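You operate a simulated robot arm through the tools that you are given. There is no shell and no other tool. Be economical: measure what you need, move in short steps, check, and stop when the job is done.

You run a simulated two-armed robot. Do the job below in one go: nothing can be reset, and whatever is moved stays where it is left.

Task
Refill the cooling water up to the FULL line, then open the feed valve.
Fine: strainer drain tap closed and priming tap open first; hold the AIR button down while you pump the PRIME button; close the priming tap before the feed opens.

It is judged by the outcome, as a careful person would: the job done as asked, and still so three seconds after it is handed in. It fails if anything else is knocked over, pushed out of place, dropped, spilled or broken.

Robot
Two 7-joint arms with two-finger parallel grippers on one trunk, on a base that drives. Base frame: it is fixed to the floor where the robot stands at the start and does not move with it; the origin is under the middle of the robot, x ahead of it, y to its left, z up. Lengths are in m, angles in degrees, forces in N, time in s.
The left shoulder is at the start at [0.07, 0.163, 1.045], the right one opposite. With the tool pointing down near the work surface each hand reaches from about 0.38 to 0.88 m from the robot's upright axis, wherever it stands, measured 20 degrees to its own side. Places, roughly: black priming button [0.9, 0.2, 0.9]; black regulator lever [1.1, 0.4, 1.1]; bypass hand wheel [1.1, 0, 1.4]; feed valve [1.1, -0.9, 1.3]; front strainer knob [0.8, 0, 1]; green air button [0.9, 0.5, 0.9]; left lid clamp [0.9, -0.5, 1]; priming tap [0.7, 0.3, 0.7]; red pump [-0.2, 3.3, 1.1]; regulator knob [1.1, 0.4, 1.2]; right lid clamp [0.9, -0.8, 1]; screen drain tap [0.7, -0.7, 0.7]; strainer drain tap [0.7, 0, 0.7]; strainer inlet valve [1.1, -0.3, 1.2]; strainer outlet valve [1.1, 0.2, 1.2]. Payload 3.43 kg a hand.
Tool frame (each hand has its own): the origin (TCP) lies between the finger pads and is the grasp point; the fingertips stand 0.034 m ahead of it; z points along the fingers, y is the line along which they close. The gripper opens to 0.128 m. The fingers are 0.024 m wide and 0.012 m thick; the gripper's body (0.048 by 0.13 m) begins 0.096 m behind the TCP.
Orientation is told as [roll, pitch, yaw] about the base's x, y, z axes, in that order, counted from this pose: with the fingers straight down and closing along the base's y, the tool's x points along the base's -x, its y along +y and its z along -z.

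Tools
- The arms move only by the tool nudge_tool. It takes "left_deltas", "right_deltas" or both (then of equal length, played together; a hand with none holds still); each is a list of rows, each an object of numbers (a shift or turn left out is 0, a gripper value left out holds the last): "dx", "dy", "dz": the shift along the tool's x, y, z in units of 30 mm (1.0 is 30 mm); "wx", "wy", "wz": the turn, a rotation vector about the tool's x, y, z in units of 6 degrees (1.0 is 6 degrees). In form: [{"dx": .., "dy": .., "dz": .., "wx": .., "wy": .., "wz": ..}, ...]. A call has 1 to 8 rows; each row shifts and turns the commanded pose from where the row before left it, along the tool's axes as they then stand. "left_grip" and "right_grip" are, for a hand that has rows, the opening, from 0 (shut) to 1 (fully open), set as the call begins (left out, the last holds). A call with a number of a shift or a turn outside -1 to 1 is refused whole. A row lasts 0.2 s, in which the tool goes at most 0.05 m and 8.6 degrees; a call with a longer step from one row to the next is refused whole, and so is a gripper value outside its range. Where a pose cannot be reached the arm comes as near as it can. A force on the tool above 40 N (or 10 N above the force at the start of the call, whichever is more), or a blocked arm, ends the call early, and 0.2 s more pass. Each finger travels about 0.153 m/s and halts on what it meets, pressing with about 36 N; the grip force reading is that of the motor and also rises with nothing between the fingers. The clock runs only during rows and for 0.2 s after the last one: add rows that do not move to give the fingers time. It gives the time, the measured TCP pose, the force on the tool (base axes), the opening and the grip force at its end, in the units of the frame above (readings bear some noise), with the torque about the TCP (base axes, N m) and any sound that the robot's microphone picked up.
- Cameras (640 x 400 px; columns grow to the right, rows downward): "scene" is now at [0.1333, 0.0263, 1.3092]; the picture's right is [0.29, -0.96, 0.00], its down [-0.29, -0.09, -0.95] and it looks along [0.91, 0.27, -0.31] (base axes); focal length 232 px, centre (320, 200). "left" rides on the left gripper at [0.076, 0.011, -0.16] in its tool frame; the picture's right is [-0.15, 0.99, 0.00], its down [-0.88, -0.13, -0.46] and it looks along [-0.45, -0.07, 0.89] (tool axes); focal length 234 px, centre (320, 200). "right" rides on the right gripper at [0.076, -0.011, -0.16] in its tool frame; the picture's right is [0.15, 0.99, 0.00], its down [-0.88, 0.13, -0.46] and it looks along [-0.45, 0.07, 0.89] (tool axes); focal length 234 px, centre (320, 200). There is no depth. A picture from a camera that has moved, and an enlarged one, comes with that camera's place and axes in the base frame and with its lens. The place of the scene camera against the robot may be out by one fixed shift of up to 0.012 m in any direction.
- grab_frame(camera): a new picture of that camera. No time passes.
- lift_body(by): slides the trunk up (or, below 0, down) by that many m; the arms and the scene camera ride with it, the base frame stays. It gives what a move gives, with no picture.
- base_move(legs): drives the robot by 1 to 6 legs, each [ahead, left, turn to the left] in m, m and degrees, along the robot's own axes; the way and the turn of a leg run together, so that a leg with both is an arc; at most 1.5 m and 180 degrees a leg. The arms and the cameras ride along, it lands a little off, and it stops where it bumps. It gives what a move gives.
- aim_head(pan, tilt): turns the head with the scene camera to pan (to the left, within 86 degrees either way) and tilt (down, from -29 to 69), counted from straight ahead of the robot. It gives what a move gives.
- close_up(camera, box): a new picture of the part [left, top, right, bottom] of that camera's present view, enlarged. No time passes.
- job_done(): hands the job in; it is judged then, once.

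Work in short steps. Places have to be worked out from the pictures, the camera data and where the tool is seen: move nearer, look again, correct. Check each grasp and each placing, and mend what went wrong. You have 120 turns and 92 pictures in all, those below and enlarged ones among them. Open the grippers and draw the arms clear of the work before you hand the job in, unless the task says otherwise; then end with one line.

The tools are called after "Call:" by a JSON object that holds its "method" and its "body". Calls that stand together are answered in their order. nudge_tool: Moves the arms, as the interface text tells. Its arguments: {"type":"object","properties":{"left_deltas":{"type":"array","items":{"type":"object","properties":{"dx":{"type":"number"},"dy":{"type":"number"},"dz":{"type":"number"},"wx":{"type":"number"},"wy":{"type":"number"},"wz":{"type":"number"}}}},"left_grip":{"type":"number"},"right_deltas":{"type":"array","items":{"type":"object","properties":{"dx":{"type":"number"},"dy":{"type":"number"},"dz":{"type":"number"},"wx":{"type":"number"},"wy":{"type":"number"},"wz":{"type":"number"}}}},"right_grip":{"type":"number"}},"required":[]} The other tools are called the same way: lift_body (by) slides the trunk up or down; base_move (legs) drives the base; aim_head (pan, tilt) turns the head that bears the scene camera; grab_frame (camera) takes a picture; close_up (camera, box) takes an enlarged picture of a part of a camera's view; job_done () hands the job in.

At the start:

```text
clock: 0.0
left_position: [0.5384, 0.3688, 1.268]
left_tool_rot: [-0.1, -0.1, 0.1]
left_force: [-0.3, -0.2, -0.2]
left_ft_torque: [0.02, 0.01, 0.0]
left_finger_gap: 0.1279
left_grasp_force: 0.1
right_position: [0.6005, -0.0859, 1.2983]
right_tool_rot: [-0.1, -0.1, 0.0]
right_force: [0.4, -0.3, 0.1]
right_ft_torque: [0.01, 0.01, -0.04]
right_finger_gap: 0.128
right_grasp_force: 0.1
trunk travel left (down, up): [-0.525, 0.415]
robot x, y, heading: [0.0011, 0.0007, -0.1]
head pan, tilt: [16.6, 17.9]
```

scene: 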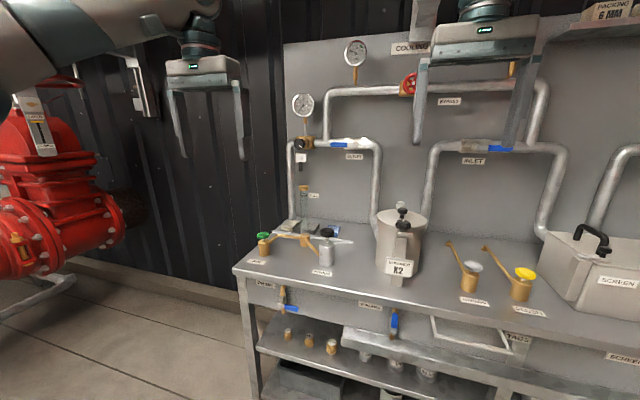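
right: 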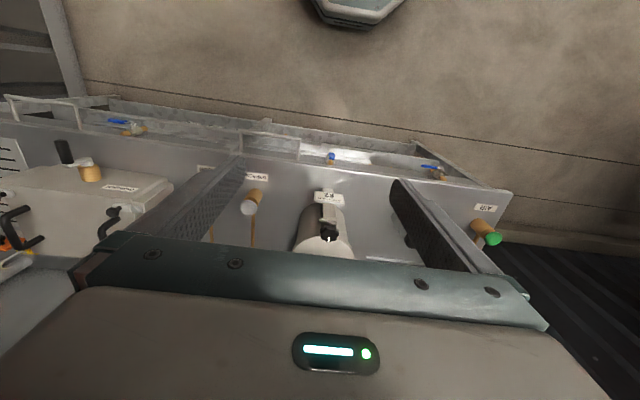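
left: 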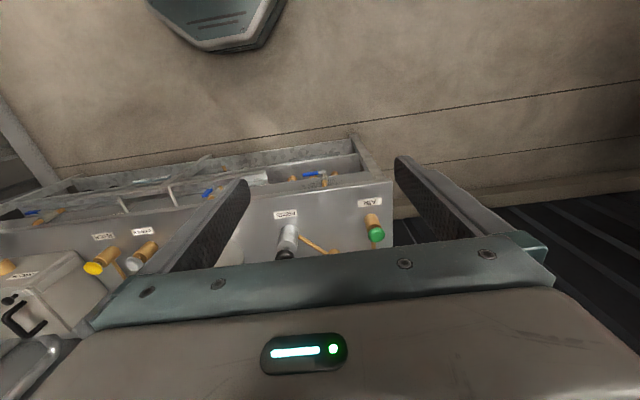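

The scene shows the bench with buttons, taps and valves. I'll enlarge the key areas first.

Call:
{"method": "close_up", "body": {"camera": "scene", "box": [230, 190, 430, 360]}}

Call:
{"method": "close_up", "body": {"camera": "scene", "box": [270, 30, 430, 230]}}

Call:
{"method": "aim_head", "body": {"pan": -30, "tilt": 15}}

Call:
{"method": "grab_frame", "body": {"camera": "scene"}}

```text
2.35 times, centred on (330, 275) of scene
camera zoom: at [0.1333, 0.0263, 1.3092], right [0.29, -0.96, 0.0], down [-0.29, -0.09, -0.95], along [0.91, 0.27, -0.31], focal length 545 px, centre (296, 24)
```

zoom: 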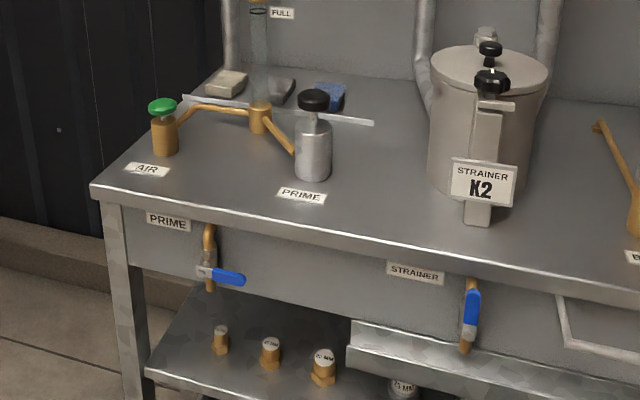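

```text
2.00 times, centred on (350, 130) of scene
camera zoom: at [0.1333, 0.0263, 1.3092], right [0.29, -0.96, 0.0], down [-0.29, -0.09, -0.95], along [0.91, 0.27, -0.31], focal length 464 px, centre (260, 340)
```

zoom: 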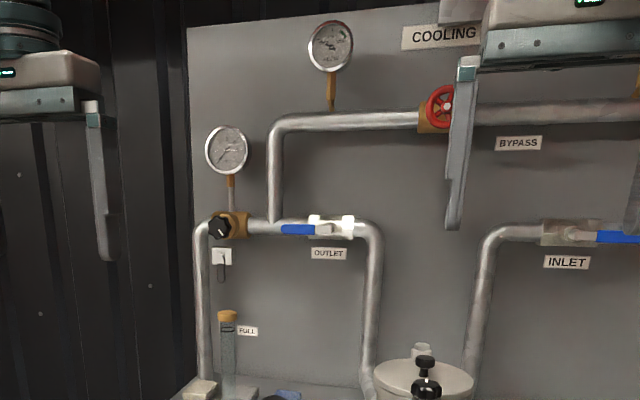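

```text
clock: 1.1
left_position: [0.5361, 0.3694, 1.2688]
left_tool_rot: [-0.1, -0.1, 0.0]
left_force: [0.2, 0.8, -1.0]
left_ft_torque: [-0.01, 0.01, 0.0]
left_finger_gap: 0.128
left_grasp_force: 0.1
right_position: [0.6025, -0.0875, 1.2984]
right_tool_rot: [0.0, -0.1, 0.0]
right_force: [1.0, -0.3, -0.1]
right_ft_torque: [-0.01, -0.03, -0.02]
right_finger_gap: 0.128
right_grasp_force: 0.1
trunk travel left (down, up): [-0.525, 0.415]
robot x, y, heading: [-0.0012, -0.0012, 0.0]
head pan, tilt: [-30.0, 15.0]
```

```text
86 pictures are left
camera scene: at [0.1248, -0.047, 1.3139], right [-0.5, -0.87, 0.0], down [-0.22, 0.13, -0.97], along [0.84, -0.48, -0.26], focal length 232 px, centre (320, 200)
```

scene: 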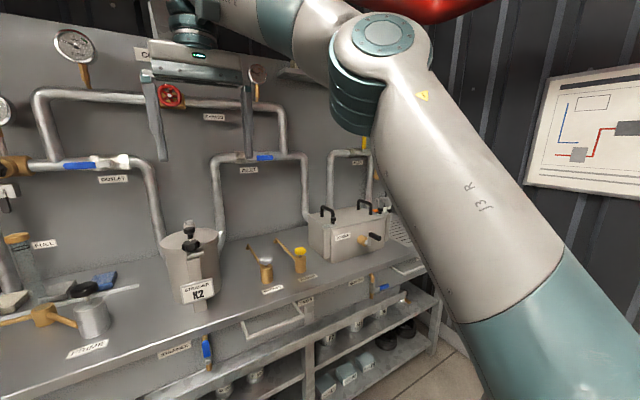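

The strainer drain lever hangs along its pipe (open), while the priming tap lever is crosswise (closed). I'll look at the right part and the feed valve.

Call:
{"method": "close_up", "body": {"camera": "scene", "box": [200, 130, 440, 300]}}

Call:
{"method": "close_up", "body": {"camera": "scene", "box": [500, 60, 640, 230]}}

Call:
{"method": "close_up", "body": {"camera": "scene", "box": [140, 300, 440, 400]}}

```text
2.35 times, centred on (320, 215) of scene
camera zoom: at [0.1248, -0.047, 1.3139], right [-0.5, -0.87, 0.0], down [-0.22, 0.13, -0.97], along [0.84, -0.48, -0.26], focal length 545 px, centre (320, 165)
```

zoom: 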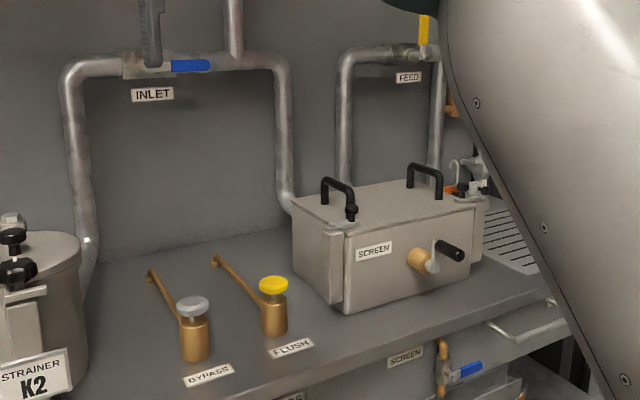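

```text
2.35 times, centred on (570, 145) of scene
camera zoom: at [0.1248, -0.047, 1.3139], right [-0.5, -0.87, 0.0], down [-0.22, 0.13, -0.97], along [0.84, -0.48, -0.26], focal length 545 px, centre (-268, 329)
```

zoom: 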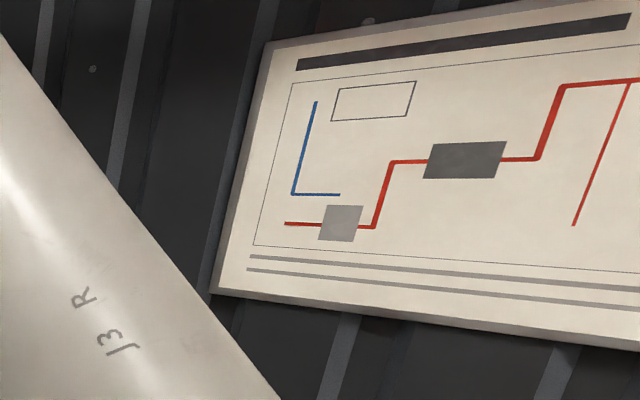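

```text
2.13 times, centred on (290, 350) of scene
camera zoom: at [0.1248, -0.047, 1.3139], right [-0.5, -0.87, 0.0], down [-0.22, 0.13, -0.97], along [0.84, -0.48, -0.26], focal length 494 px, centre (384, -120)
```

zoom: 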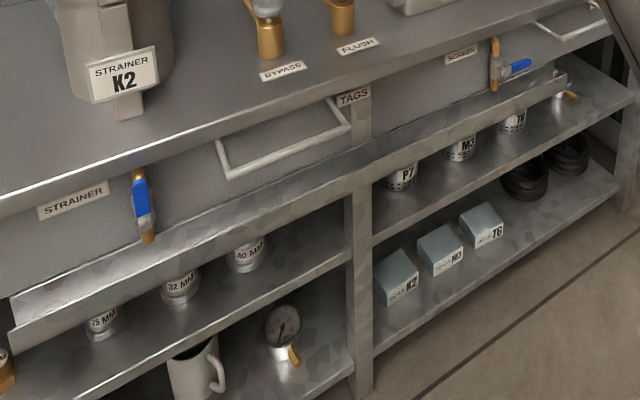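

I judge the bench edge at x≈0.68, z≈0.85, with taps just under it. I'll back up, lower the trunk and look at the taps level.

Call:
{"method": "base_move", "body": {"legs": [[-0.3, 0, 0]]}}

Call:
{"method": "lift_body", "body": {"by": -0.35}}

Call:
{"method": "aim_head", "body": {"pan": 0, "tilt": 15}}

Call:
{"method": "grab_frame", "body": {"camera": "scene"}}

```text
clock: 3.2
left_position: [0.2344, 0.3693, 1.2677]
left_tool_rot: [-0.1, 0.1, -0.1]
left_force: [-0.1, 0.0, -0.9]
left_ft_torque: [-0.03, -0.02, 0.02]
left_finger_gap: 0.1282
left_grasp_force: 0.1
right_position: [0.2989, -0.0859, 1.2989]
right_tool_rot: [0.0, -0.1, 0.0]
right_force: [0.2, -0.1, -0.2]
right_ft_torque: [-0.02, -0.01, 0.0]
right_finger_gap: 0.1283
right_grasp_force: 0.0
trunk travel left (down, up): [-0.525, 0.415]
robot x, y, heading: [-0.3039, -0.0006, 0.0]
head pan, tilt: [-30.0, 15.0]
```

```text
clock: 6.6
left_position: [0.2351, 0.3689, 0.918]
left_tool_rot: [-0.1, -0.1, 0.0]
left_force: [-0.8, 0.5, -0.2]
left_ft_torque: [0.0, 0.02, 0.03]
left_finger_gap: 0.1281
left_grasp_force: 0.1
right_position: [0.2991, -0.0858, 0.9478]
right_tool_rot: [0.0, -0.2, 0.0]
right_force: [0.0, -0.4, -0.2]
right_ft_torque: [0.06, 0.03, 0.01]
right_finger_gap: 0.128
right_grasp_force: 0.0
trunk travel left (down, up): [-0.175, 0.765]
robot x, y, heading: [-0.3025, 0.0029, 0.1]
head pan, tilt: [-30.0, 15.0]
```

```text
clock: 7.6
left_position: [0.234, 0.3682, 0.918]
left_tool_rot: [-0.1, -0.1, 0.0]
left_force: [0.9, 0.3, 1.1]
left_ft_torque: [-0.01, 0.01, -0.01]
left_finger_gap: 0.1281
left_grasp_force: 0.0
right_position: [0.2982, -0.0863, 0.948]
right_tool_rot: [0.0, -0.1, 0.0]
right_force: [0.5, -0.4, 1.0]
right_ft_torque: [-0.01, 0.03, -0.04]
right_finger_gap: 0.1281
right_grasp_force: 0.1
trunk travel left (down, up): [-0.175, 0.765]
robot x, y, heading: [-0.3009, 0.004, 0.1]
head pan, tilt: [0.0, 15.0]
```

```text
82 pictures are left
camera scene: at [-0.1654, -0.0005, 0.9639], right [0.0, -1.0, 0.0], down [-0.26, 0.0, -0.97], along [0.97, 0.0, -0.26], focal length 232 px, centre (320, 200)
```

scene: 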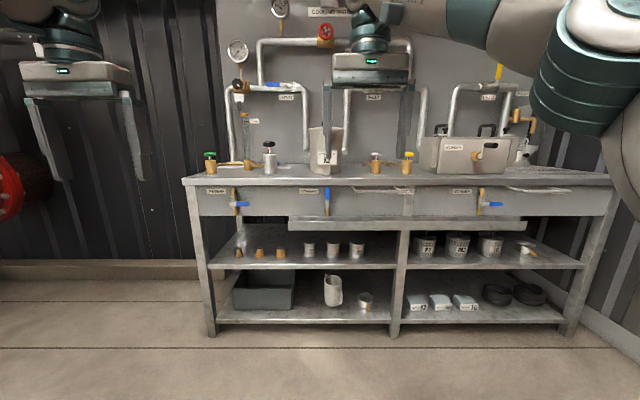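

Call:
{"method": "close_up", "body": {"camera": "scene", "box": [190, 140, 350, 240]}}

Call:
{"method": "close_up", "body": {"camera": "scene", "box": [300, 175, 350, 225]}}

```text
4.00 times, centred on (270, 190) of scene
camera zoom: at [-0.1654, -0.0005, 0.9639], right [0.0, -1.0, 0.0], down [-0.26, 0.0, -0.97], along [0.97, 0.0, -0.26], focal length 927 px, centre (520, 240)
```

zoom: 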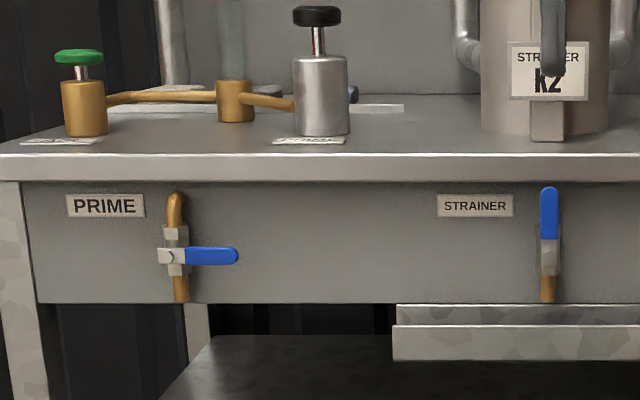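

```text
8.00 times, centred on (325, 200) of scene
camera zoom: at [-0.1654, -0.0005, 0.9639], right [0.0, -1.0, 0.0], down [-0.26, 0.0, -0.97], along [0.97, 0.0, -0.26], focal length 1854 px, centre (280, 200)
```

zoom: 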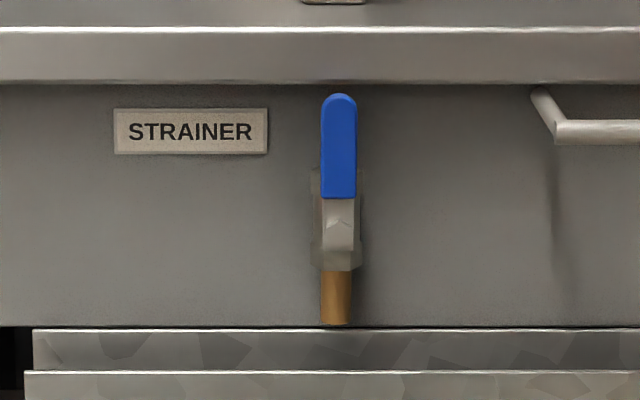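

Pivots: strainer tap ≈(0.705,-0.029,0.712), lever up (open); priming ≈(0.705,0.338,0.716), lever to the right (closed). I'll pitch both hands to point forward with fingers shut, to push the levers.

Call:
{"method": "nudge_tool", "body": {"left_deltas": [{"wy": -1}, {"wy": -1}, {"wy": -1}, {"wy": -1}, {"wy": -1}, {"wy": -1}, {"wy": -1}, {"wy": -1}], "right_deltas": [{"wy": -1}, {"wy": -1}, {"wy": -1}, {"wy": -1}, {"wy": -1}, {"wy": -1}, {"wy": -1}, {"wy": -1}], "left_grip": 0, "right_grip": 0}}

Call:
{"method": "nudge_tool", "body": {"left_deltas": [{"wy": -1}, {"wy": -1}, {"wy": -1}, {"wy": -1}, {"wy": -1}, {"wy": -1}, {"wy": -1}], "right_deltas": [{"wy": -1}, {"wy": -1}, {"wy": -1}, {"wy": -1}, {"wy": -1}, {"wy": -1}, {"wy": -1}]}}

Call:
{"method": "grab_frame", "body": {"camera": "scene"}}

```text
clock: 9.4
left_position: [0.2353, 0.3679, 0.9197]
left_tool_rot: [-0.1, -48.2, 0.3]
left_force: [0.0, 0.5, -0.1]
left_ft_torque: [-0.03, 0.03, 0.01]
left_finger_gap: 0.0
left_grasp_force: 33.1
right_position: [0.2989, -0.0869, 0.948]
right_tool_rot: [0.0, -48.3, -0.2]
right_force: [-0.6, 0.0, -0.1]
right_ft_torque: [0.0, -0.04, -0.02]
right_finger_gap: 0.0002
right_grasp_force: 32.5
trunk travel left (down, up): [-0.175, 0.765]
robot x, y, heading: [-0.3021, 0.0007, 0.1]
head pan, tilt: [0.0, 15.0]
```

```text
clock: 11.0
left_position: [0.2346, 0.3675, 0.9186]
left_tool_rot: [-161.7, -89.9, 161.7]
left_force: [0.2, -0.1, 0.2]
left_ft_torque: [-0.02, 0.01, -0.02]
left_finger_gap: 0.0001
left_grasp_force: 33.4
right_position: [0.2997, -0.0865, 0.9475]
right_tool_rot: [168.2, -89.8, -168.2]
right_force: [0.4, -0.2, -0.4]
right_ft_torque: [0.03, 0.01, 0.01]
right_finger_gap: 0.0
right_grasp_force: 32.9
trunk travel left (down, up): [-0.175, 0.765]
robot x, y, heading: [-0.3053, -0.0037, 0.1]
head pan, tilt: [0.0, 15.0]
```

```text
79 pictures are left
camera scene: at [-0.1652, -0.0004, 0.9639], right [0.0, -1.0, 0.0], down [-0.26, 0.0, -0.97], along [0.97, 0.0, -0.26], focal length 232 px, centre (320, 200)
```

scene: 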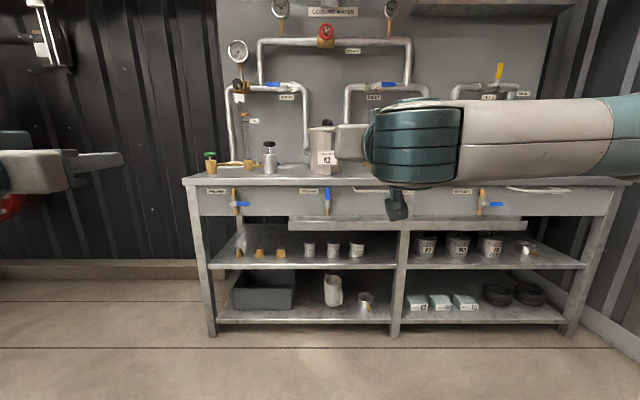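

Both hands point forward now. I'll bring them down and forward to short of the levers.

Call:
{"method": "nudge_tool", "body": {"left_deltas": [{"dx": 0.97, "dy": -0.31, "dz": 1}, {"dx": 0.97, "dy": -0.31, "dz": 1}, {"dx": 0.97, "dy": -0.31, "dz": 1}, {"dx": 0.97, "dy": -0.31, "dz": 1}, {"dx": 0.97, "dy": -0.31, "dz": 1}, {"dx": 0.97, "dy": -0.31, "dz": 1}, {"dx": 0.97, "dy": -0.31, "dz": 1}, {"dx": 0.97, "dy": -0.31, "dz": 1}], "right_deltas": [{"dx": 0.79, "dy": 0.4, "dz": 1}, {"dx": 0.79, "dy": 0.4, "dz": 1}, {"dx": 0.79, "dy": 0.4, "dz": 1}, {"dx": 0.79, "dy": 0.4, "dz": 1}, {"dx": 0.79, "dy": 0.4, "dz": 1}, {"dx": 0.79, "dy": 0.4, "dz": 1}, {"dx": 0.79, "dy": 0.4, "dz": 1}, {"dx": 0.79, "dy": 0.4, "dz": 1}]}}

Call:
{"method": "grab_frame", "body": {"camera": "right"}}

Call:
{"method": "grab_frame", "body": {"camera": "left"}}

Call:
{"method": "grab_frame", "body": {"camera": "scene"}}

```text
clock: 12.8
left_position: [0.4747, 0.2934, 0.6845]
left_tool_rot: [-134.9, -89.9, 134.9]
left_force: [-0.4, 0.4, 0.0]
left_ft_torque: [0.06, 0.05, 0.02]
left_finger_gap: 0.0
left_grasp_force: 32.6
right_position: [0.5388, 0.0092, 0.76]
right_tool_rot: [-164.4, -90.0, 164.6]
right_force: [0.4, -0.1, 0.4]
right_ft_torque: [-0.02, 0.0, -0.03]
right_finger_gap: 0.0
right_grasp_force: 32.6
trunk travel left (down, up): [-0.175, 0.765]
robot x, y, heading: [-0.3021, 0.0008, -0.1]
head pan, tilt: [0.0, 15.0]
```

```text
78 pictures are left
camera right: at [0.38, -0.0017, 0.6823], right [0.0, 0.99, -0.15], down [-0.46, 0.13, 0.88], along [0.89, 0.07, 0.45], focal length 234 px, centre (320, 200)
```

right: 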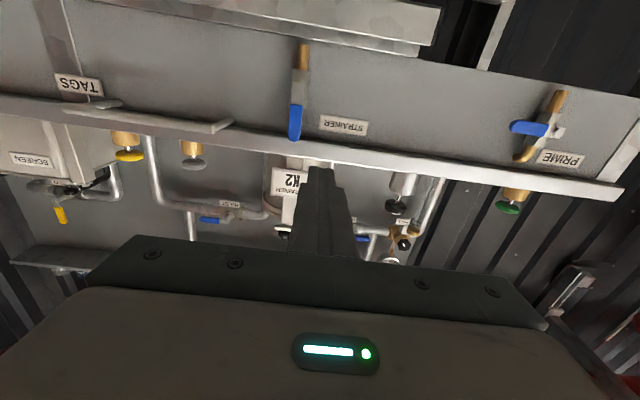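

```text
77 pictures are left
camera left: at [0.3152, 0.3037, 0.6087], right [0.0, 0.99, 0.15], down [-0.46, -0.13, 0.88], along [0.89, -0.07, 0.45], focal length 234 px, centre (320, 200)
```

left: 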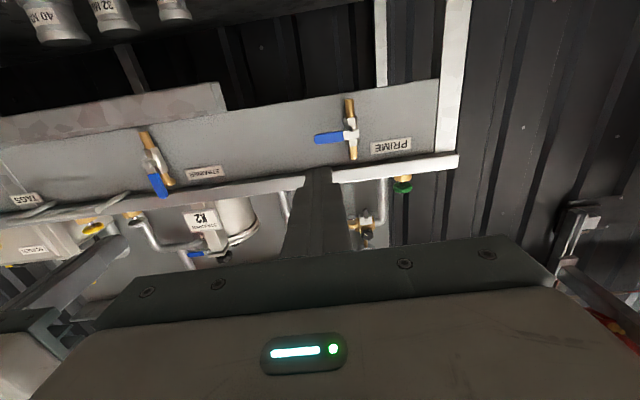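

```text
76 pictures are left
camera scene: at [-0.165, -0.0003, 0.9638], right [0.0, -1.0, 0.0], down [-0.26, 0.0, -0.97], along [0.97, 0.0, -0.26], focal length 232 px, centre (320, 200)
```

scene: 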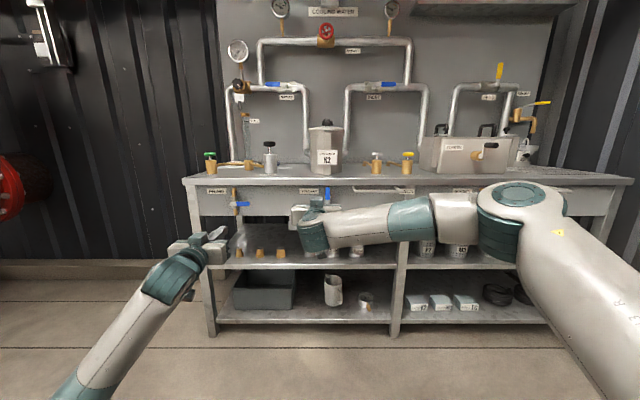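

Hand cameras put the pivots about 1 cm lower and maybe a bit deeper (x≈0.72). I'll advance both and compare again with finger tips near.

Call:
{"method": "nudge_tool", "body": {"left_deltas": [{"dz": 1}, {"dz": 1}, {"dz": 1}, {"dz": 1}, {"dz": 1}, {"dx": 0.6, "dz": 0.6}], "right_deltas": [{"dz": 1}, {"dz": 1}, {"dz": 1}, {"dx": 0.3, "dz": 0.4}, {}, {}]}}

Call:
{"method": "close_up", "body": {"camera": "right", "box": [220, 0, 420, 240]}}

Call:
{"method": "close_up", "body": {"camera": "left", "box": [220, 0, 420, 240]}}

Call:
{"method": "close_up", "body": {"camera": "scene", "box": [180, 170, 360, 270]}}

```text
clock: 14.2
left_position: [0.643, 0.293, 0.6676]
left_tool_rot: [-149.6, -90.0, 149.6]
left_force: [-0.1, 0.8, 0.1]
left_ft_torque: [0.01, 0.0, 0.01]
left_finger_gap: 0.0
left_grasp_force: 33.0
right_position: [0.6394, 0.009, 0.7507]
right_tool_rot: [-171.9, -89.9, 172.0]
right_force: [-0.3, -0.1, 0.0]
right_ft_torque: [0.01, 0.01, -0.02]
right_finger_gap: 0.0002
right_grasp_force: 33.1
trunk travel left (down, up): [-0.175, 0.765]
robot x, y, heading: [-0.3009, 0.0015, 0.0]
head pan, tilt: [0.0, 15.0]
```

```text
1.67 times, centred on (320, 120) of right
camera zoom: at [0.4817, -0.0012, 0.6739], right [0.0, 0.99, -0.15], down [-0.46, 0.13, 0.88], along [0.89, 0.07, 0.45], focal length 390 px, centre (320, 333)
```

zoom: 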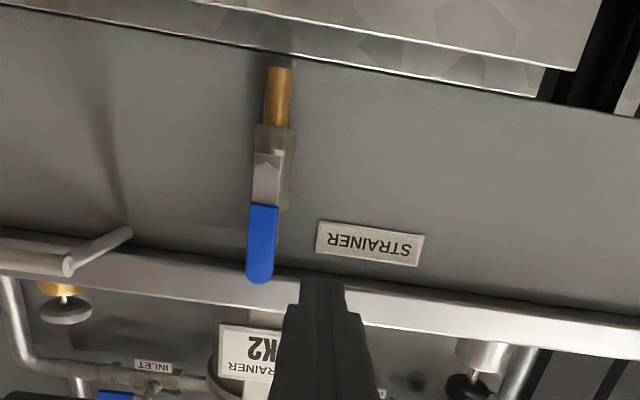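

```text
1.67 times, centred on (320, 120) of left
camera zoom: at [0.4834, 0.3041, 0.5914], right [0.0, 0.99, 0.15], down [-0.46, -0.13, 0.88], along [0.89, -0.07, 0.45], focal length 390 px, centre (320, 333)
```

zoom: 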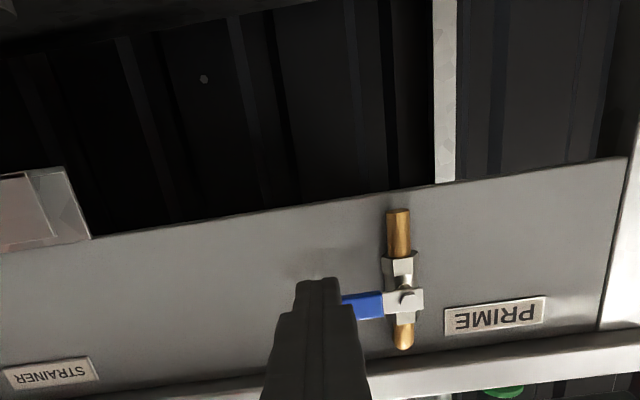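

```text
3.56 times, centred on (270, 220) of scene
camera zoom: at [-0.1652, -0.0005, 0.9638], right [0.0, -1.0, 0.0], down [-0.26, 0.0, -0.97], along [0.97, 0.0, -0.26], focal length 824 px, centre (498, 129)
```

zoom: 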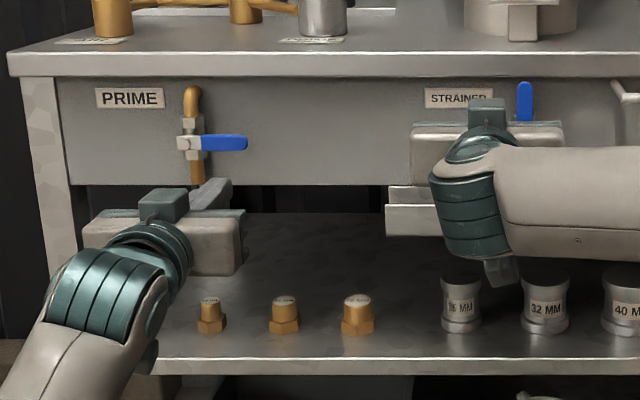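

Triangulating gives lever plane x≈0.725, pivots z≈0.702 (y≈-0.028 and 0.346). I'll put the right fingertips in beside the upright strainer lever.

Call:
{"method": "nudge_tool", "body": {"right_deltas": [{"dz": 1}, {"dz": 0.9}, {"dy": -0.3, "dx": 0.1}]}}

Call:
{"method": "close_up", "body": {"camera": "right", "box": [220, 0, 420, 240]}}

```text
clock: 15.0
left_position: [0.6437, 0.2937, 0.6674]
left_tool_rot: [-126.3, -89.9, 126.3]
left_force: [0.0, -0.2, -0.7]
left_ft_torque: [0.0, 0.02, -0.01]
left_finger_gap: 0.0
left_grasp_force: 32.7
right_position: [0.6987, 0.0002, 0.7476]
right_tool_rot: [145.8, -90.0, -145.8]
right_force: [0.0, 0.3, 0.4]
right_ft_torque: [0.01, 0.01, -0.07]
right_finger_gap: 0.0
right_grasp_force: 32.9
trunk travel left (down, up): [-0.175, 0.765]
robot x, y, heading: [-0.3021, 0.0015, -0.2]
head pan, tilt: [0.0, 15.0]
```

```text
1.67 times, centred on (320, 120) of right
camera zoom: at [0.5388, -0.0105, 0.671], right [0.0, 0.99, -0.15], down [-0.46, 0.13, 0.88], along [0.89, 0.07, 0.45], focal length 390 px, centre (320, 333)
```

zoom: 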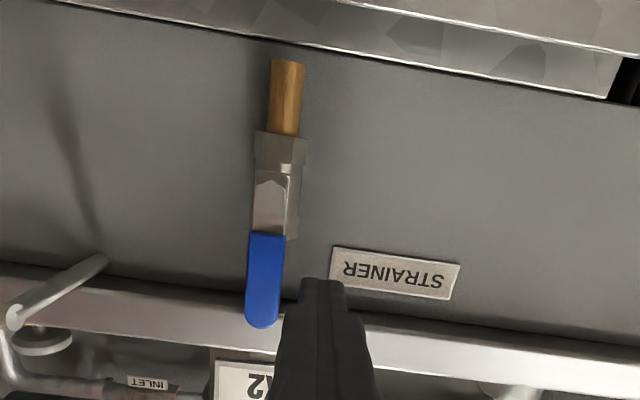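

Triangulation confirms the lever at x≈0.728 with its tip at z≈0.767; the fingertip is beside it. Now sweep the lever clockwise.

Call:
{"method": "nudge_tool", "body": {"right_deltas": [{"dy": -0.417, "dx": -0.15}, {"dy": -0.45, "dx": -0.05}, {"dy": -0.44, "dx": 0.067}, {"dy": -0.41, "dx": 0.183}, {"dy": -0.35, "dx": 0.273}, {"dy": -0.267, "dx": 0.36}, {"dy": -0.113, "dx": 0.247}]}}

Call:
{"method": "grab_frame", "body": {"camera": "right"}}

```text
clock: 16.6
left_position: [0.6418, 0.2932, 0.6673]
left_tool_rot: [-137.6, -89.8, 137.7]
left_force: [-0.7, -0.2, -0.5]
left_ft_torque: [0.03, 0.0, 0.03]
left_finger_gap: 0.0002
left_grasp_force: 33.1
right_position: [0.6979, -0.0713, 0.7208]
right_tool_rot: [177.7, -89.8, -177.7]
right_force: [1.0, 1.4, 3.3]
right_ft_torque: [0.02, -0.12, 0.02]
right_finger_gap: 0.0003
right_grasp_force: 32.7
trunk travel left (down, up): [-0.175, 0.765]
robot x, y, heading: [-0.3045, -0.0001, 0.2]
head pan, tilt: [0.0, 15.0]
```

```text
71 pictures are left
camera right: at [0.5388, -0.0829, 0.6441], right [0.0, 0.99, -0.15], down [-0.46, 0.13, 0.88], along [0.89, 0.07, 0.45], focal length 234 px, centre (320, 200)
```

right: 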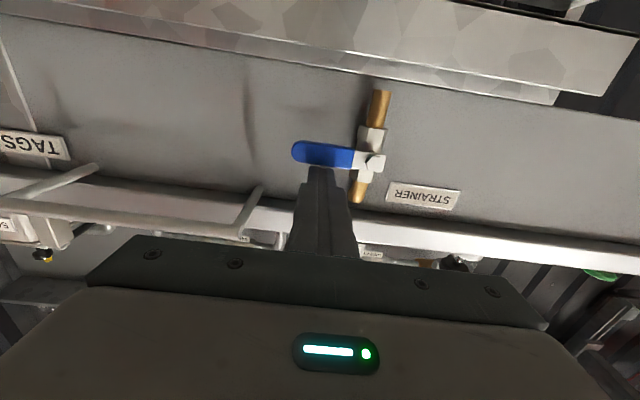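

The lever is nearly horizontal. Press slightly further to feel the stop.

Call:
{"method": "nudge_tool", "body": {"right_deltas": [{"dx": 0.12}, {"dx": 0.12}, {}]}}

Call:
{"method": "close_up", "body": {"camera": "scene", "box": [180, 170, 360, 270]}}

```text
clock: 17.4
left_position: [0.6421, 0.2944, 0.6689]
left_tool_rot: [-157.1, -89.7, 157.2]
left_force: [0.5, -0.6, 0.8]
left_ft_torque: [0.02, -0.04, -0.01]
left_finger_gap: 0.0002
left_grasp_force: 32.8
right_position: [0.6959, -0.073, 0.7197]
right_tool_rot: [-177.8, -89.4, 177.7]
right_force: [11.6, 4.0, 27.7]
right_ft_torque: [0.11, -0.95, 0.1]
right_finger_gap: 0.0
right_grasp_force: 32.8
trunk travel left (down, up): [-0.175, 0.765]
robot x, y, heading: [-0.3026, -0.0031, 0.1]
head pan, tilt: [0.0, 15.0]
```

```text
3.56 times, centred on (270, 220) of scene
camera zoom: at [-0.1678, 0.0002, 0.9646], right [0.0, -1.0, 0.0], down [-0.26, 0.0, -0.97], along [0.97, 0.0, -0.26], focal length 824 px, centre (498, 129)
```

zoom: 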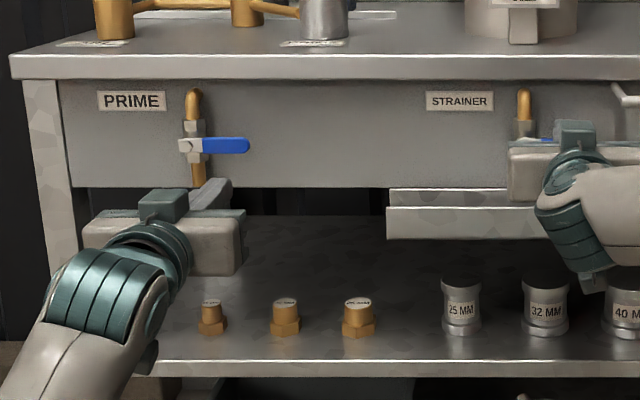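

Stop felt (28 N): strainer drain closed. Retract the right hand while the left goes under the priming lever.

Call:
{"method": "nudge_tool", "body": {"left_deltas": [{"dz": 0.6}, {"dz": 0.6}, {"dz": 0.6}, {"dy": 0.23, "dx": -0.1}, {}], "right_deltas": [{"dx": -0.5}, {"dz": -1}, {"dz": -1}, {"dz": -1}, {"dz": -1}]}}

Call:
{"method": "grab_frame", "body": {"camera": "left"}}

```text
clock: 18.6
left_position: [0.6971, 0.3009, 0.6694]
left_tool_rot: [-133.3, -89.9, 133.4]
left_force: [0.1, 0.0, -0.3]
left_ft_torque: [0.01, 0.0, -0.03]
left_finger_gap: 0.0
left_grasp_force: 33.1
right_position: [0.5775, -0.073, 0.7278]
right_tool_rot: [160.3, -89.9, -160.3]
right_force: [0.3, 0.9, 0.6]
right_ft_torque: [0.0, 0.01, 0.01]
right_finger_gap: 0.0
right_grasp_force: 33.3
trunk travel left (down, up): [-0.175, 0.765]
robot x, y, heading: [-0.3025, 0.0026, -0.1]
head pan, tilt: [0.0, 15.0]
```

```text
69 pictures are left
camera left: at [0.5373, 0.3113, 0.5946], right [0.0, 0.99, 0.15], down [-0.46, -0.13, 0.88], along [0.89, -0.07, 0.45], focal length 234 px, centre (320, 200)
```

left: 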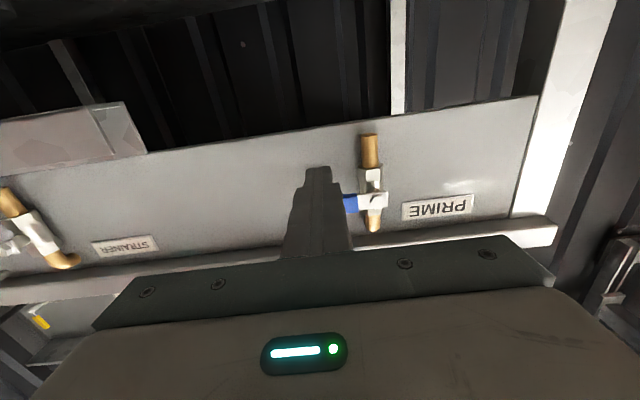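

The finger is below the lever. Sweep the priming lever up.

Call:
{"method": "nudge_tool", "body": {"left_deltas": [{"dy": -0.1, "dx": -0.45}, {"dy": -0.05, "dx": -0.45}, {"dy": 0.067, "dx": -0.44}, {"dy": 0.183, "dx": -0.41}, {"dy": 0.273, "dx": -0.35}, {"dy": 0.36, "dx": -0.267}, {"dy": 0.25, "dx": -0.12}]}}

Call:
{"method": "grab_frame", "body": {"camera": "left"}}

```text
clock: 20.2
left_position: [0.6974, 0.3305, 0.7443]
left_tool_rot: [-159.5, -89.9, 159.5]
left_force: [-1.0, -0.8, 0.4]
left_ft_torque: [-0.03, 0.0, -0.05]
left_finger_gap: 0.0
left_grasp_force: 32.9
right_position: [0.5772, -0.0729, 0.7277]
right_tool_rot: [169.6, -89.9, -169.7]
right_force: [-0.1, 1.6, -0.2]
right_ft_torque: [-0.03, 0.0, 0.05]
right_finger_gap: 0.0003
right_grasp_force: 32.9
trunk travel left (down, up): [-0.175, 0.765]
robot x, y, heading: [-0.3012, -0.0022, -0.2]
head pan, tilt: [0.0, 15.0]
```

```text
68 pictures are left
camera left: at [0.5373, 0.3411, 0.6695], right [0.0, 0.99, 0.15], down [-0.46, -0.13, 0.88], along [0.89, -0.07, 0.45], focal length 234 px, centre (320, 200)
```

left: 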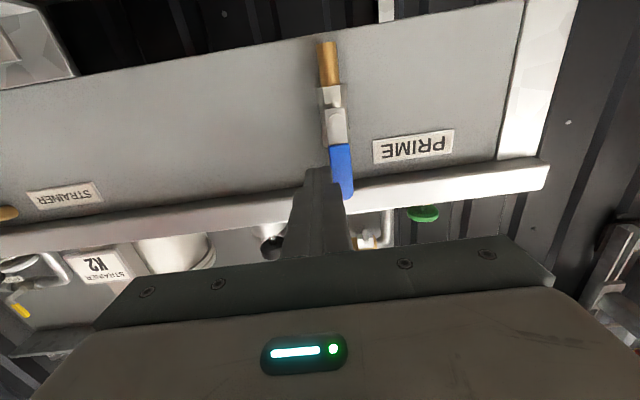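

Nearly upright; press a bit more toward +y to find the stop.

Call:
{"method": "nudge_tool", "body": {"left_deltas": [{"dy": 0.13}, {"dy": 0.13}, {}]}}

Call:
{"method": "grab_frame", "body": {"camera": "left"}}

```text
clock: 21.0
left_position: [0.6984, 0.3316, 0.7452]
left_tool_rot: [-163.6, -90.0, 163.2]
left_force: [-9.8, -24.9, -3.8]
left_ft_torque: [-0.31, 0.25, -0.64]
left_finger_gap: 0.0
left_grasp_force: 33.3
right_position: [0.5769, -0.0772, 0.7276]
right_tool_rot: [125.0, -89.9, -125.2]
right_force: [-0.3, -0.5, 0.3]
right_ft_torque: [0.02, 0.0, 0.0]
right_finger_gap: 0.0
right_grasp_force: 33.5
trunk travel left (down, up): [-0.175, 0.765]
robot x, y, heading: [-0.3029, 0.0004, -0.3]
head pan, tilt: [0.0, 15.0]
```

```text
67 pictures are left
camera left: at [0.538, 0.3431, 0.6698], right [0.01, 0.99, 0.15], down [-0.46, -0.13, 0.88], along [0.89, -0.07, 0.45], focal length 234 px, centre (320, 200)
```

left: 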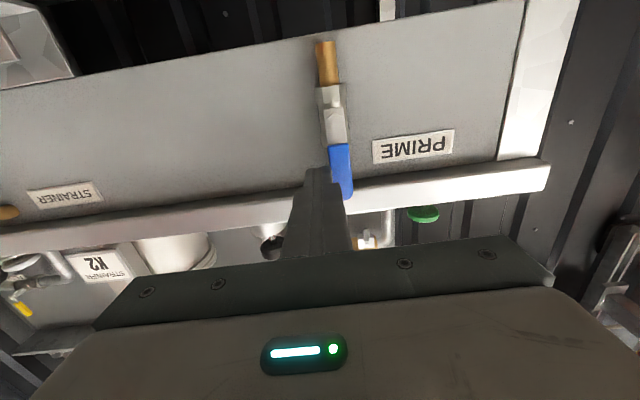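

Priming tap open at its stop. Retract left, then raise the trunk.

Call:
{"method": "nudge_tool", "body": {"left_deltas": [{"dy": -0.4}, {"dz": -1}, {"dz": -1}, {"dz": -1}, {"dz": -1}, {"dz": -1}, {"dz": -1}, {"dz": -1}], "right_deltas": [{"dz": -1}, {"dz": -1}, {"dz": -1}, {"dz": -1}, {}, {}, {}, {}]}}

Call:
{"method": "lift_body", "body": {"by": 0.27}}

Call:
{"method": "aim_head", "body": {"pan": 15, "tilt": 15}}

Call:
{"method": "grab_frame", "body": {"camera": "scene"}}

```text
clock: 22.8
left_position: [0.4862, 0.3269, 0.7448]
left_tool_rot: [-139.9, -89.9, 140.1]
left_force: [0.2, -0.1, 0.3]
left_ft_torque: [-0.01, 0.01, 0.02]
left_finger_gap: 0.0001
left_grasp_force: 33.3
right_position: [0.4583, -0.0724, 0.7278]
right_tool_rot: [179.9, -89.8, -179.9]
right_force: [0.5, -0.4, -1.2]
right_ft_torque: [0.0, 0.0, -0.01]
right_finger_gap: 0.0003
right_grasp_force: 32.8
trunk travel left (down, up): [-0.175, 0.765]
robot x, y, heading: [-0.3004, -0.0027, -0.2]
head pan, tilt: [0.0, 15.0]
```

```text
clock: 25.5
left_position: [0.487, 0.3277, 1.0148]
left_tool_rot: [-122.1, -89.9, 122.4]
left_force: [-0.1, 0.5, -0.1]
left_ft_torque: [0.0, -0.01, -0.01]
left_finger_gap: 0.0
left_grasp_force: 33.1
right_position: [0.4582, -0.072, 0.9974]
right_tool_rot: [-177.9, -89.9, 177.7]
right_force: [0.0, 0.2, 0.8]
right_ft_torque: [-0.01, -0.01, 0.0]
right_finger_gap: 0.0
right_grasp_force: 33.0
trunk travel left (down, up): [-0.445, 0.495]
robot x, y, heading: [-0.3024, 0.0016, 0.1]
head pan, tilt: [0.0, 15.0]
```

```text
clock: 26.3
left_position: [0.4874, 0.3276, 1.0143]
left_tool_rot: [-132.6, -89.9, 132.8]
left_force: [-0.7, -0.3, -1.2]
left_ft_torque: [0.0, 0.02, -0.01]
left_finger_gap: 0.0
left_grasp_force: 33.4
right_position: [0.459, -0.0725, 0.9987]
right_tool_rot: [179.6, -89.9, -179.5]
right_force: [0.8, 0.6, 0.2]
right_ft_torque: [-0.03, 0.01, 0.01]
right_finger_gap: 0.0
right_grasp_force: 32.9
trunk travel left (down, up): [-0.445, 0.495]
robot x, y, heading: [-0.3034, 0.0007, -0.0]
head pan, tilt: [15.0, 15.0]
```

```text
66 pictures are left
camera scene: at [-0.1684, 0.0236, 1.2339], right [0.26, -0.97, 0.0], down [-0.25, -0.07, -0.97], along [0.93, 0.25, -0.26], focal length 232 px, centre (320, 200)
```

scene: 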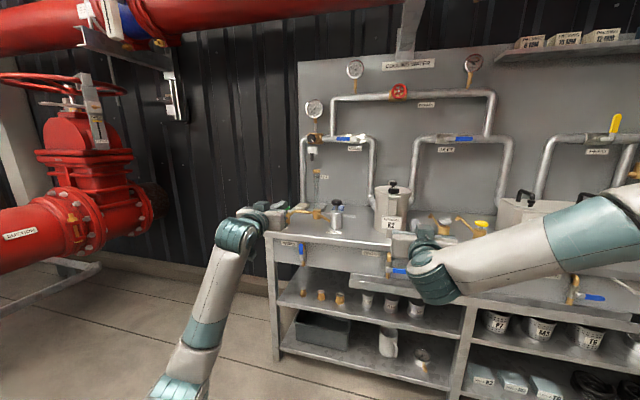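

Both taps look right. Buttons triangulate to PRIME top ≈(0.87,0.218,0.939), AIR top ≈(0.862,0.478,0.896). I'll turn the hands fingers-down, moving up a little.

Call:
{"method": "nudge_tool", "body": {"left_deltas": [{"wy": 1, "dx": -0.3}, {"wy": 1, "dx": -0.3}, {"wy": 1, "dx": -0.3}, {"wy": 1, "dx": -0.3}, {"wy": 1}, {"wy": 1}, {"wy": 1}, {"wy": 1}], "right_deltas": [{"wy": 1, "dx": -0.3}, {"wy": 1, "dx": -0.3}, {"wy": 1, "dx": -0.3}, {"wy": 1, "dx": -0.3}, {"wy": 1}, {"wy": 1}, {"wy": 1}, {"wy": 1}]}}

Call:
{"method": "nudge_tool", "body": {"left_deltas": [{"wy": 1}, {"wy": 1}, {"wy": 1}, {"wy": 1}, {"wy": 1}, {"wy": 1}, {"wy": 1}], "right_deltas": [{"wy": 1}, {"wy": 1}, {"wy": 1}, {"wy": 1}, {"wy": 1}, {"wy": 1}, {"wy": 1}]}}

```text
clock: 28.1
left_position: [0.4938, 0.3255, 1.0499]
left_tool_rot: [0.1, -42.0, 0.0]
left_force: [0.4, 0.7, 0.2]
left_ft_torque: [-0.02, 0.03, 0.0]
left_finger_gap: 0.0
left_grasp_force: 32.6
right_position: [0.4631, -0.0734, 1.0324]
right_tool_rot: [0.1, -41.9, -0.1]
right_force: [-0.8, -0.1, 0.5]
right_ft_torque: [0.02, 0.02, -0.01]
right_finger_gap: 0.0002
right_grasp_force: 32.9
trunk travel left (down, up): [-0.445, 0.495]
robot x, y, heading: [-0.3034, 0.0045, -0.1]
head pan, tilt: [15.0, 15.0]
```

```text
clock: 29.7
left_position: [0.4753, 0.3281, 1.0523]
left_tool_rot: [0.2, -4.2, -0.6]
left_force: [0.0, -0.1, -0.3]
left_ft_torque: [0.01, 0.01, -0.02]
left_finger_gap: 0.0
left_grasp_force: 33.0
left hand out of reach, approached as far as the arm can: row 6, 7
right_position: [0.4517, -0.0725, 1.0301]
right_tool_rot: [-0.1, 0.0, 0.1]
right_force: [-0.2, 0.1, 0.1]
right_ft_torque: [0.01, 0.01, 0.02]
right_finger_gap: 0.0001
right_grasp_force: 32.7
right hand out of reach, approached as far as the arm can: row 7
trunk travel left (down, up): [-0.445, 0.495]
robot x, y, heading: [-0.3012, 0.0018, 0.2]
head pan, tilt: [15.0, 15.0]
```

Slightly out of reach, so I'll pull the hands in, then shift the base left 0.27 and ahead 0.4.

Call:
{"method": "nudge_tool", "body": {"left_deltas": [{"dx": 0.8}, {"dx": 0.8}, {}], "right_deltas": [{"dx": 0.8}, {"dx": 0.8}, {}]}}

Call:
{"method": "base_move", "body": {"legs": [[0, 0.27, 0], [0.4, 0, 0]]}}

Call:
{"method": "grab_frame", "body": {"camera": "left"}}

Call:
{"method": "grab_frame", "body": {"camera": "right"}}

Call:
{"method": "grab_frame", "body": {"camera": "scene"}}

```text
clock: 30.5
left_position: [0.4281, 0.3278, 1.0491]
left_tool_rot: [0.2, -4.2, -0.5]
left_force: [0.0, 0.3, -0.3]
left_ft_torque: [-0.02, -0.01, 0.0]
left_finger_gap: 0.0002
left_grasp_force: 33.2
right_position: [0.4049, -0.0746, 1.0295]
right_tool_rot: [0.1, 0.0, 0.1]
right_force: [0.8, 0.4, -0.7]
right_ft_torque: [0.01, -0.01, -0.01]
right_finger_gap: 0.0001
right_grasp_force: 33.1
trunk travel left (down, up): [-0.445, 0.495]
robot x, y, heading: [-0.3036, -0.0002, 0.1]
head pan, tilt: [15.0, 15.0]
```

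```text
clock: 34.5
left_position: [0.8304, 0.5978, 1.0484]
left_tool_rot: [0.3, -4.2, -0.4]
left_force: [-1.4, 0.4, 0.0]
left_ft_torque: [0.04, 0.03, -0.01]
left_finger_gap: 0.0001
left_grasp_force: 33.2
right_position: [0.8083, 0.1961, 1.0306]
right_tool_rot: [0.1, 0.0, 0.1]
right_force: [0.9, -0.4, -0.7]
right_ft_torque: [0.01, 0.05, 0.03]
right_finger_gap: 0.0
right_grasp_force: 32.7
trunk travel left (down, up): [-0.445, 0.495]
robot x, y, heading: [0.0984, 0.2661, 0.1]
head pan, tilt: [15.0, 15.0]
```

```text
65 pictures are left
camera left: at [0.7423, 0.6083, 1.2024], right [0.15, 0.99, 0.02], down [0.84, -0.14, 0.52], along [0.51, -0.07, -0.85], focal length 234 px, centre (320, 200)
```

left: 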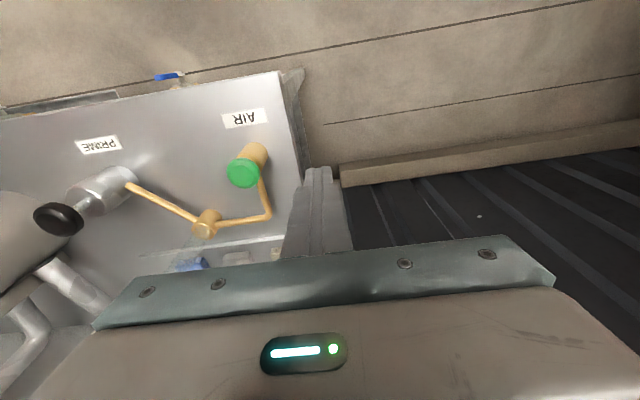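

```text
64 pictures are left
camera right: at [0.7324, 0.1847, 1.1888], right [-0.15, 0.99, 0.0], down [0.88, 0.13, 0.46], along [0.45, 0.07, -0.89], focal length 234 px, centre (320, 200)
```

right: 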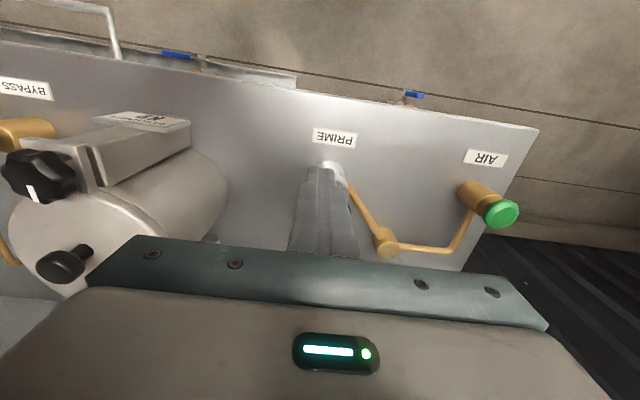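

```text
63 pictures are left
camera scene: at [0.2338, 0.2925, 1.2338], right [0.26, -0.97, 0.0], down [-0.25, -0.07, -0.97], along [0.93, 0.25, -0.26], focal length 232 px, centre (320, 200)
```

scene: 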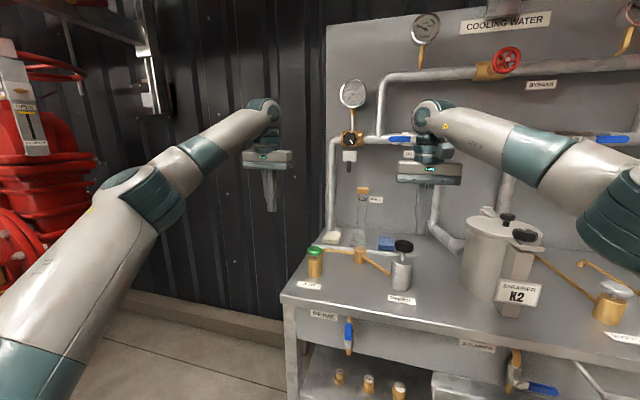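

All cameras agree: AIR (0.863,0.478), PRIME (0.870,0.220). Move above each and hover.

Call:
{"method": "nudge_tool", "body": {"left_deltas": [{"dx": -0.28, "dy": -1, "wy": 0.7}, {"dx": -0.28, "dy": -1}, {"dx": -0.28, "dy": -1}, {"dx": -0.28, "dy": -1}, {"dz": 0.9}, {"dz": 0.9}, {"dz": 0.9}, {"dz": 0.5}], "right_deltas": [{"dx": -0.7, "dy": 0.27}, {"dx": -0.7, "dy": 0.27}, {"dx": -0.66, "dy": 0.27}, {}, {"dz": 0.5}, {"dz": 0.5}, {"dz": 0.2}, {}]}}

Call:
{"method": "grab_frame", "body": {"camera": "left"}}

Call:
{"method": "grab_frame", "body": {"camera": "right"}}

Call:
{"method": "close_up", "body": {"camera": "scene", "box": [270, 170, 450, 310]}}

```text
clock: 36.3
left_position: [0.8631, 0.4779, 0.9541]
left_tool_rot: [0.4, 0.0, -0.5]
left_force: [-0.5, 0.7, -0.2]
left_ft_torque: [0.0, 0.0, 0.0]
left_finger_gap: 0.0
left_grasp_force: 33.0
right_position: [0.8643, 0.2173, 0.9932]
right_tool_rot: [0.1, 0.0, 0.1]
right_force: [0.6, -0.3, 0.3]
right_ft_torque: [0.0, -0.04, 0.01]
right_finger_gap: 0.0
right_grasp_force: 32.8
right hand out of reach, approached as far as the arm can: row 3, 5, 6
trunk travel left (down, up): [-0.445, 0.495]
robot x, y, heading: [0.0973, 0.2705, 0.1]
head pan, tilt: [15.0, 15.0]
```

```text
62 pictures are left
camera left: at [0.7861, 0.4885, 1.1126], right [0.15, 0.99, 0.01], down [0.88, -0.14, 0.46], along [0.45, -0.06, -0.89], focal length 234 px, centre (320, 200)
```

left: 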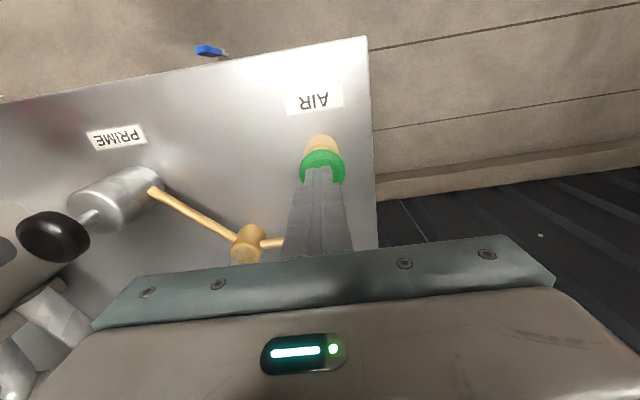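

```text
61 pictures are left
camera right: at [0.7888, 0.2077, 1.152], right [-0.15, 0.99, 0.0], down [0.88, 0.13, 0.46], along [0.45, 0.07, -0.89], focal length 234 px, centre (320, 200)
```

right: 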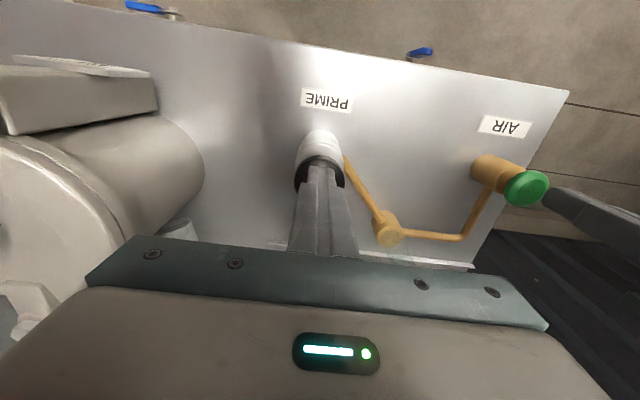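

```text
2.86 times, centred on (360, 240) of scene
camera zoom: at [0.2335, 0.2925, 1.2339], right [0.26, -0.97, 0.0], down [-0.25, -0.07, -0.97], along [0.93, 0.25, -0.26], focal length 662 px, centre (206, 86)
```

zoom: 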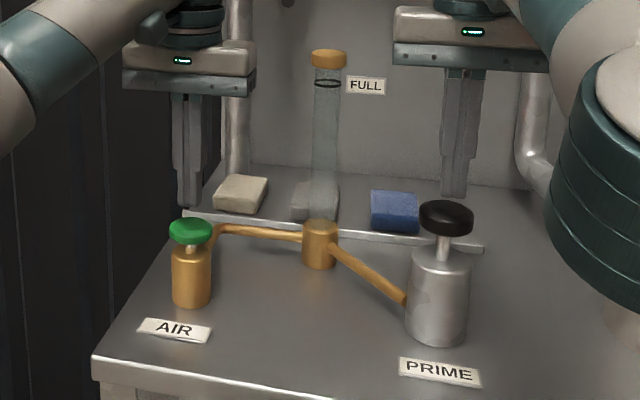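

The view is good and the FULL ring is visible. The right arm is at its limit, so I'll raise the trunk 0.15 (better reach) and bring the hands back down the same amount.

Call:
{"method": "lift_body", "body": {"by": 0.15}}

Call:
{"method": "nudge_tool", "body": {"left_deltas": [{"dz": 1}, {"dz": 1}, {"dz": 1}, {"dz": 1}, {"dz": 0.7}], "right_deltas": [{"dz": 1}, {"dz": 1}, {"dz": 1}, {"dz": 1}, {"dz": 0.9, "dx": -0.2, "dy": 0.1}]}}

Call:
{"method": "close_up", "body": {"camera": "scene", "box": [270, 190, 450, 330]}}

Call:
{"method": "grab_frame", "body": {"camera": "right"}}

```text
clock: 38.0
left_position: [0.8622, 0.4778, 1.1033]
left_tool_rot: [0.2, 0.0, -0.4]
left_force: [0.2, -0.1, -0.2]
left_ft_torque: [-0.03, 0.01, 0.0]
left_finger_gap: 0.0
left_grasp_force: 32.9
right_position: [0.8641, 0.218, 1.1426]
right_tool_rot: [0.0, -0.1, 0.1]
right_force: [-0.3, -0.7, 0.0]
right_ft_torque: [0.02, 0.0, 0.01]
right_finger_gap: 0.0
right_grasp_force: 33.2
trunk travel left (down, up): [-0.595, 0.345]
robot x, y, heading: [0.0988, 0.2681, 0.1]
head pan, tilt: [15.0, 15.0]
```

```text
clock: 39.2
left_position: [0.8631, 0.479, 0.9604]
left_tool_rot: [0.3, -0.1, -0.4]
left_force: [0.4, 0.0, -0.1]
left_ft_torque: [0.04, 0.06, 0.02]
left_finger_gap: 0.0
left_grasp_force: 32.8
right_position: [0.9012, 0.2289, 1.0026]
right_tool_rot: [-0.1, 0.2, 0.2]
right_force: [0.7, 0.3, -0.4]
right_ft_torque: [0.0, 0.0, -0.02]
right_finger_gap: 0.0001
right_grasp_force: 32.5
right hand out of reach, approached as far as the arm can: row 1, 2, 3, 4
trunk travel left (down, up): [-0.595, 0.345]
robot x, y, heading: [0.0988, 0.269, 0.5]
head pan, tilt: [15.0, 15.0]
```

```text
2.86 times, centred on (360, 260) of scene
camera zoom: at [0.2344, 0.2917, 1.3838], right [0.26, -0.97, 0.0], down [-0.25, -0.07, -0.97], along [0.93, 0.25, -0.26], focal length 662 px, centre (206, 29)
```

zoom: 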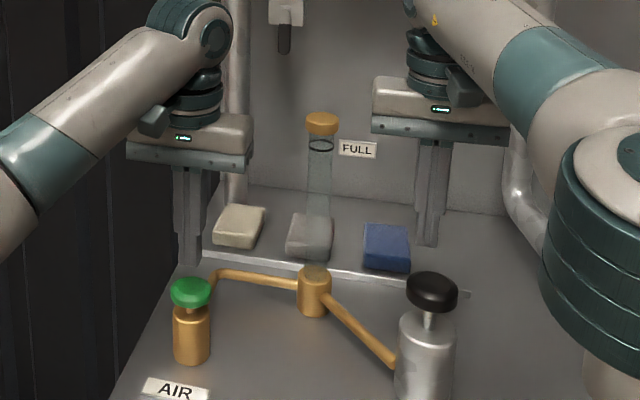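

```text
58 pictures are left
camera right: at [0.826, 0.2183, 1.1627], right [-0.15, 0.99, 0.0], down [0.88, 0.13, 0.45], along [0.45, 0.07, -0.89], focal length 234 px, centre (320, 200)
```

right: 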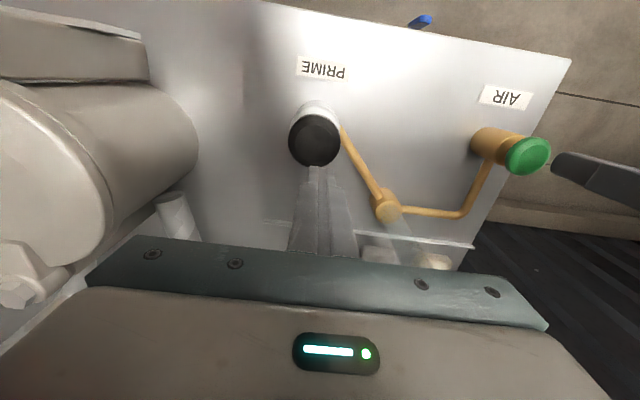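

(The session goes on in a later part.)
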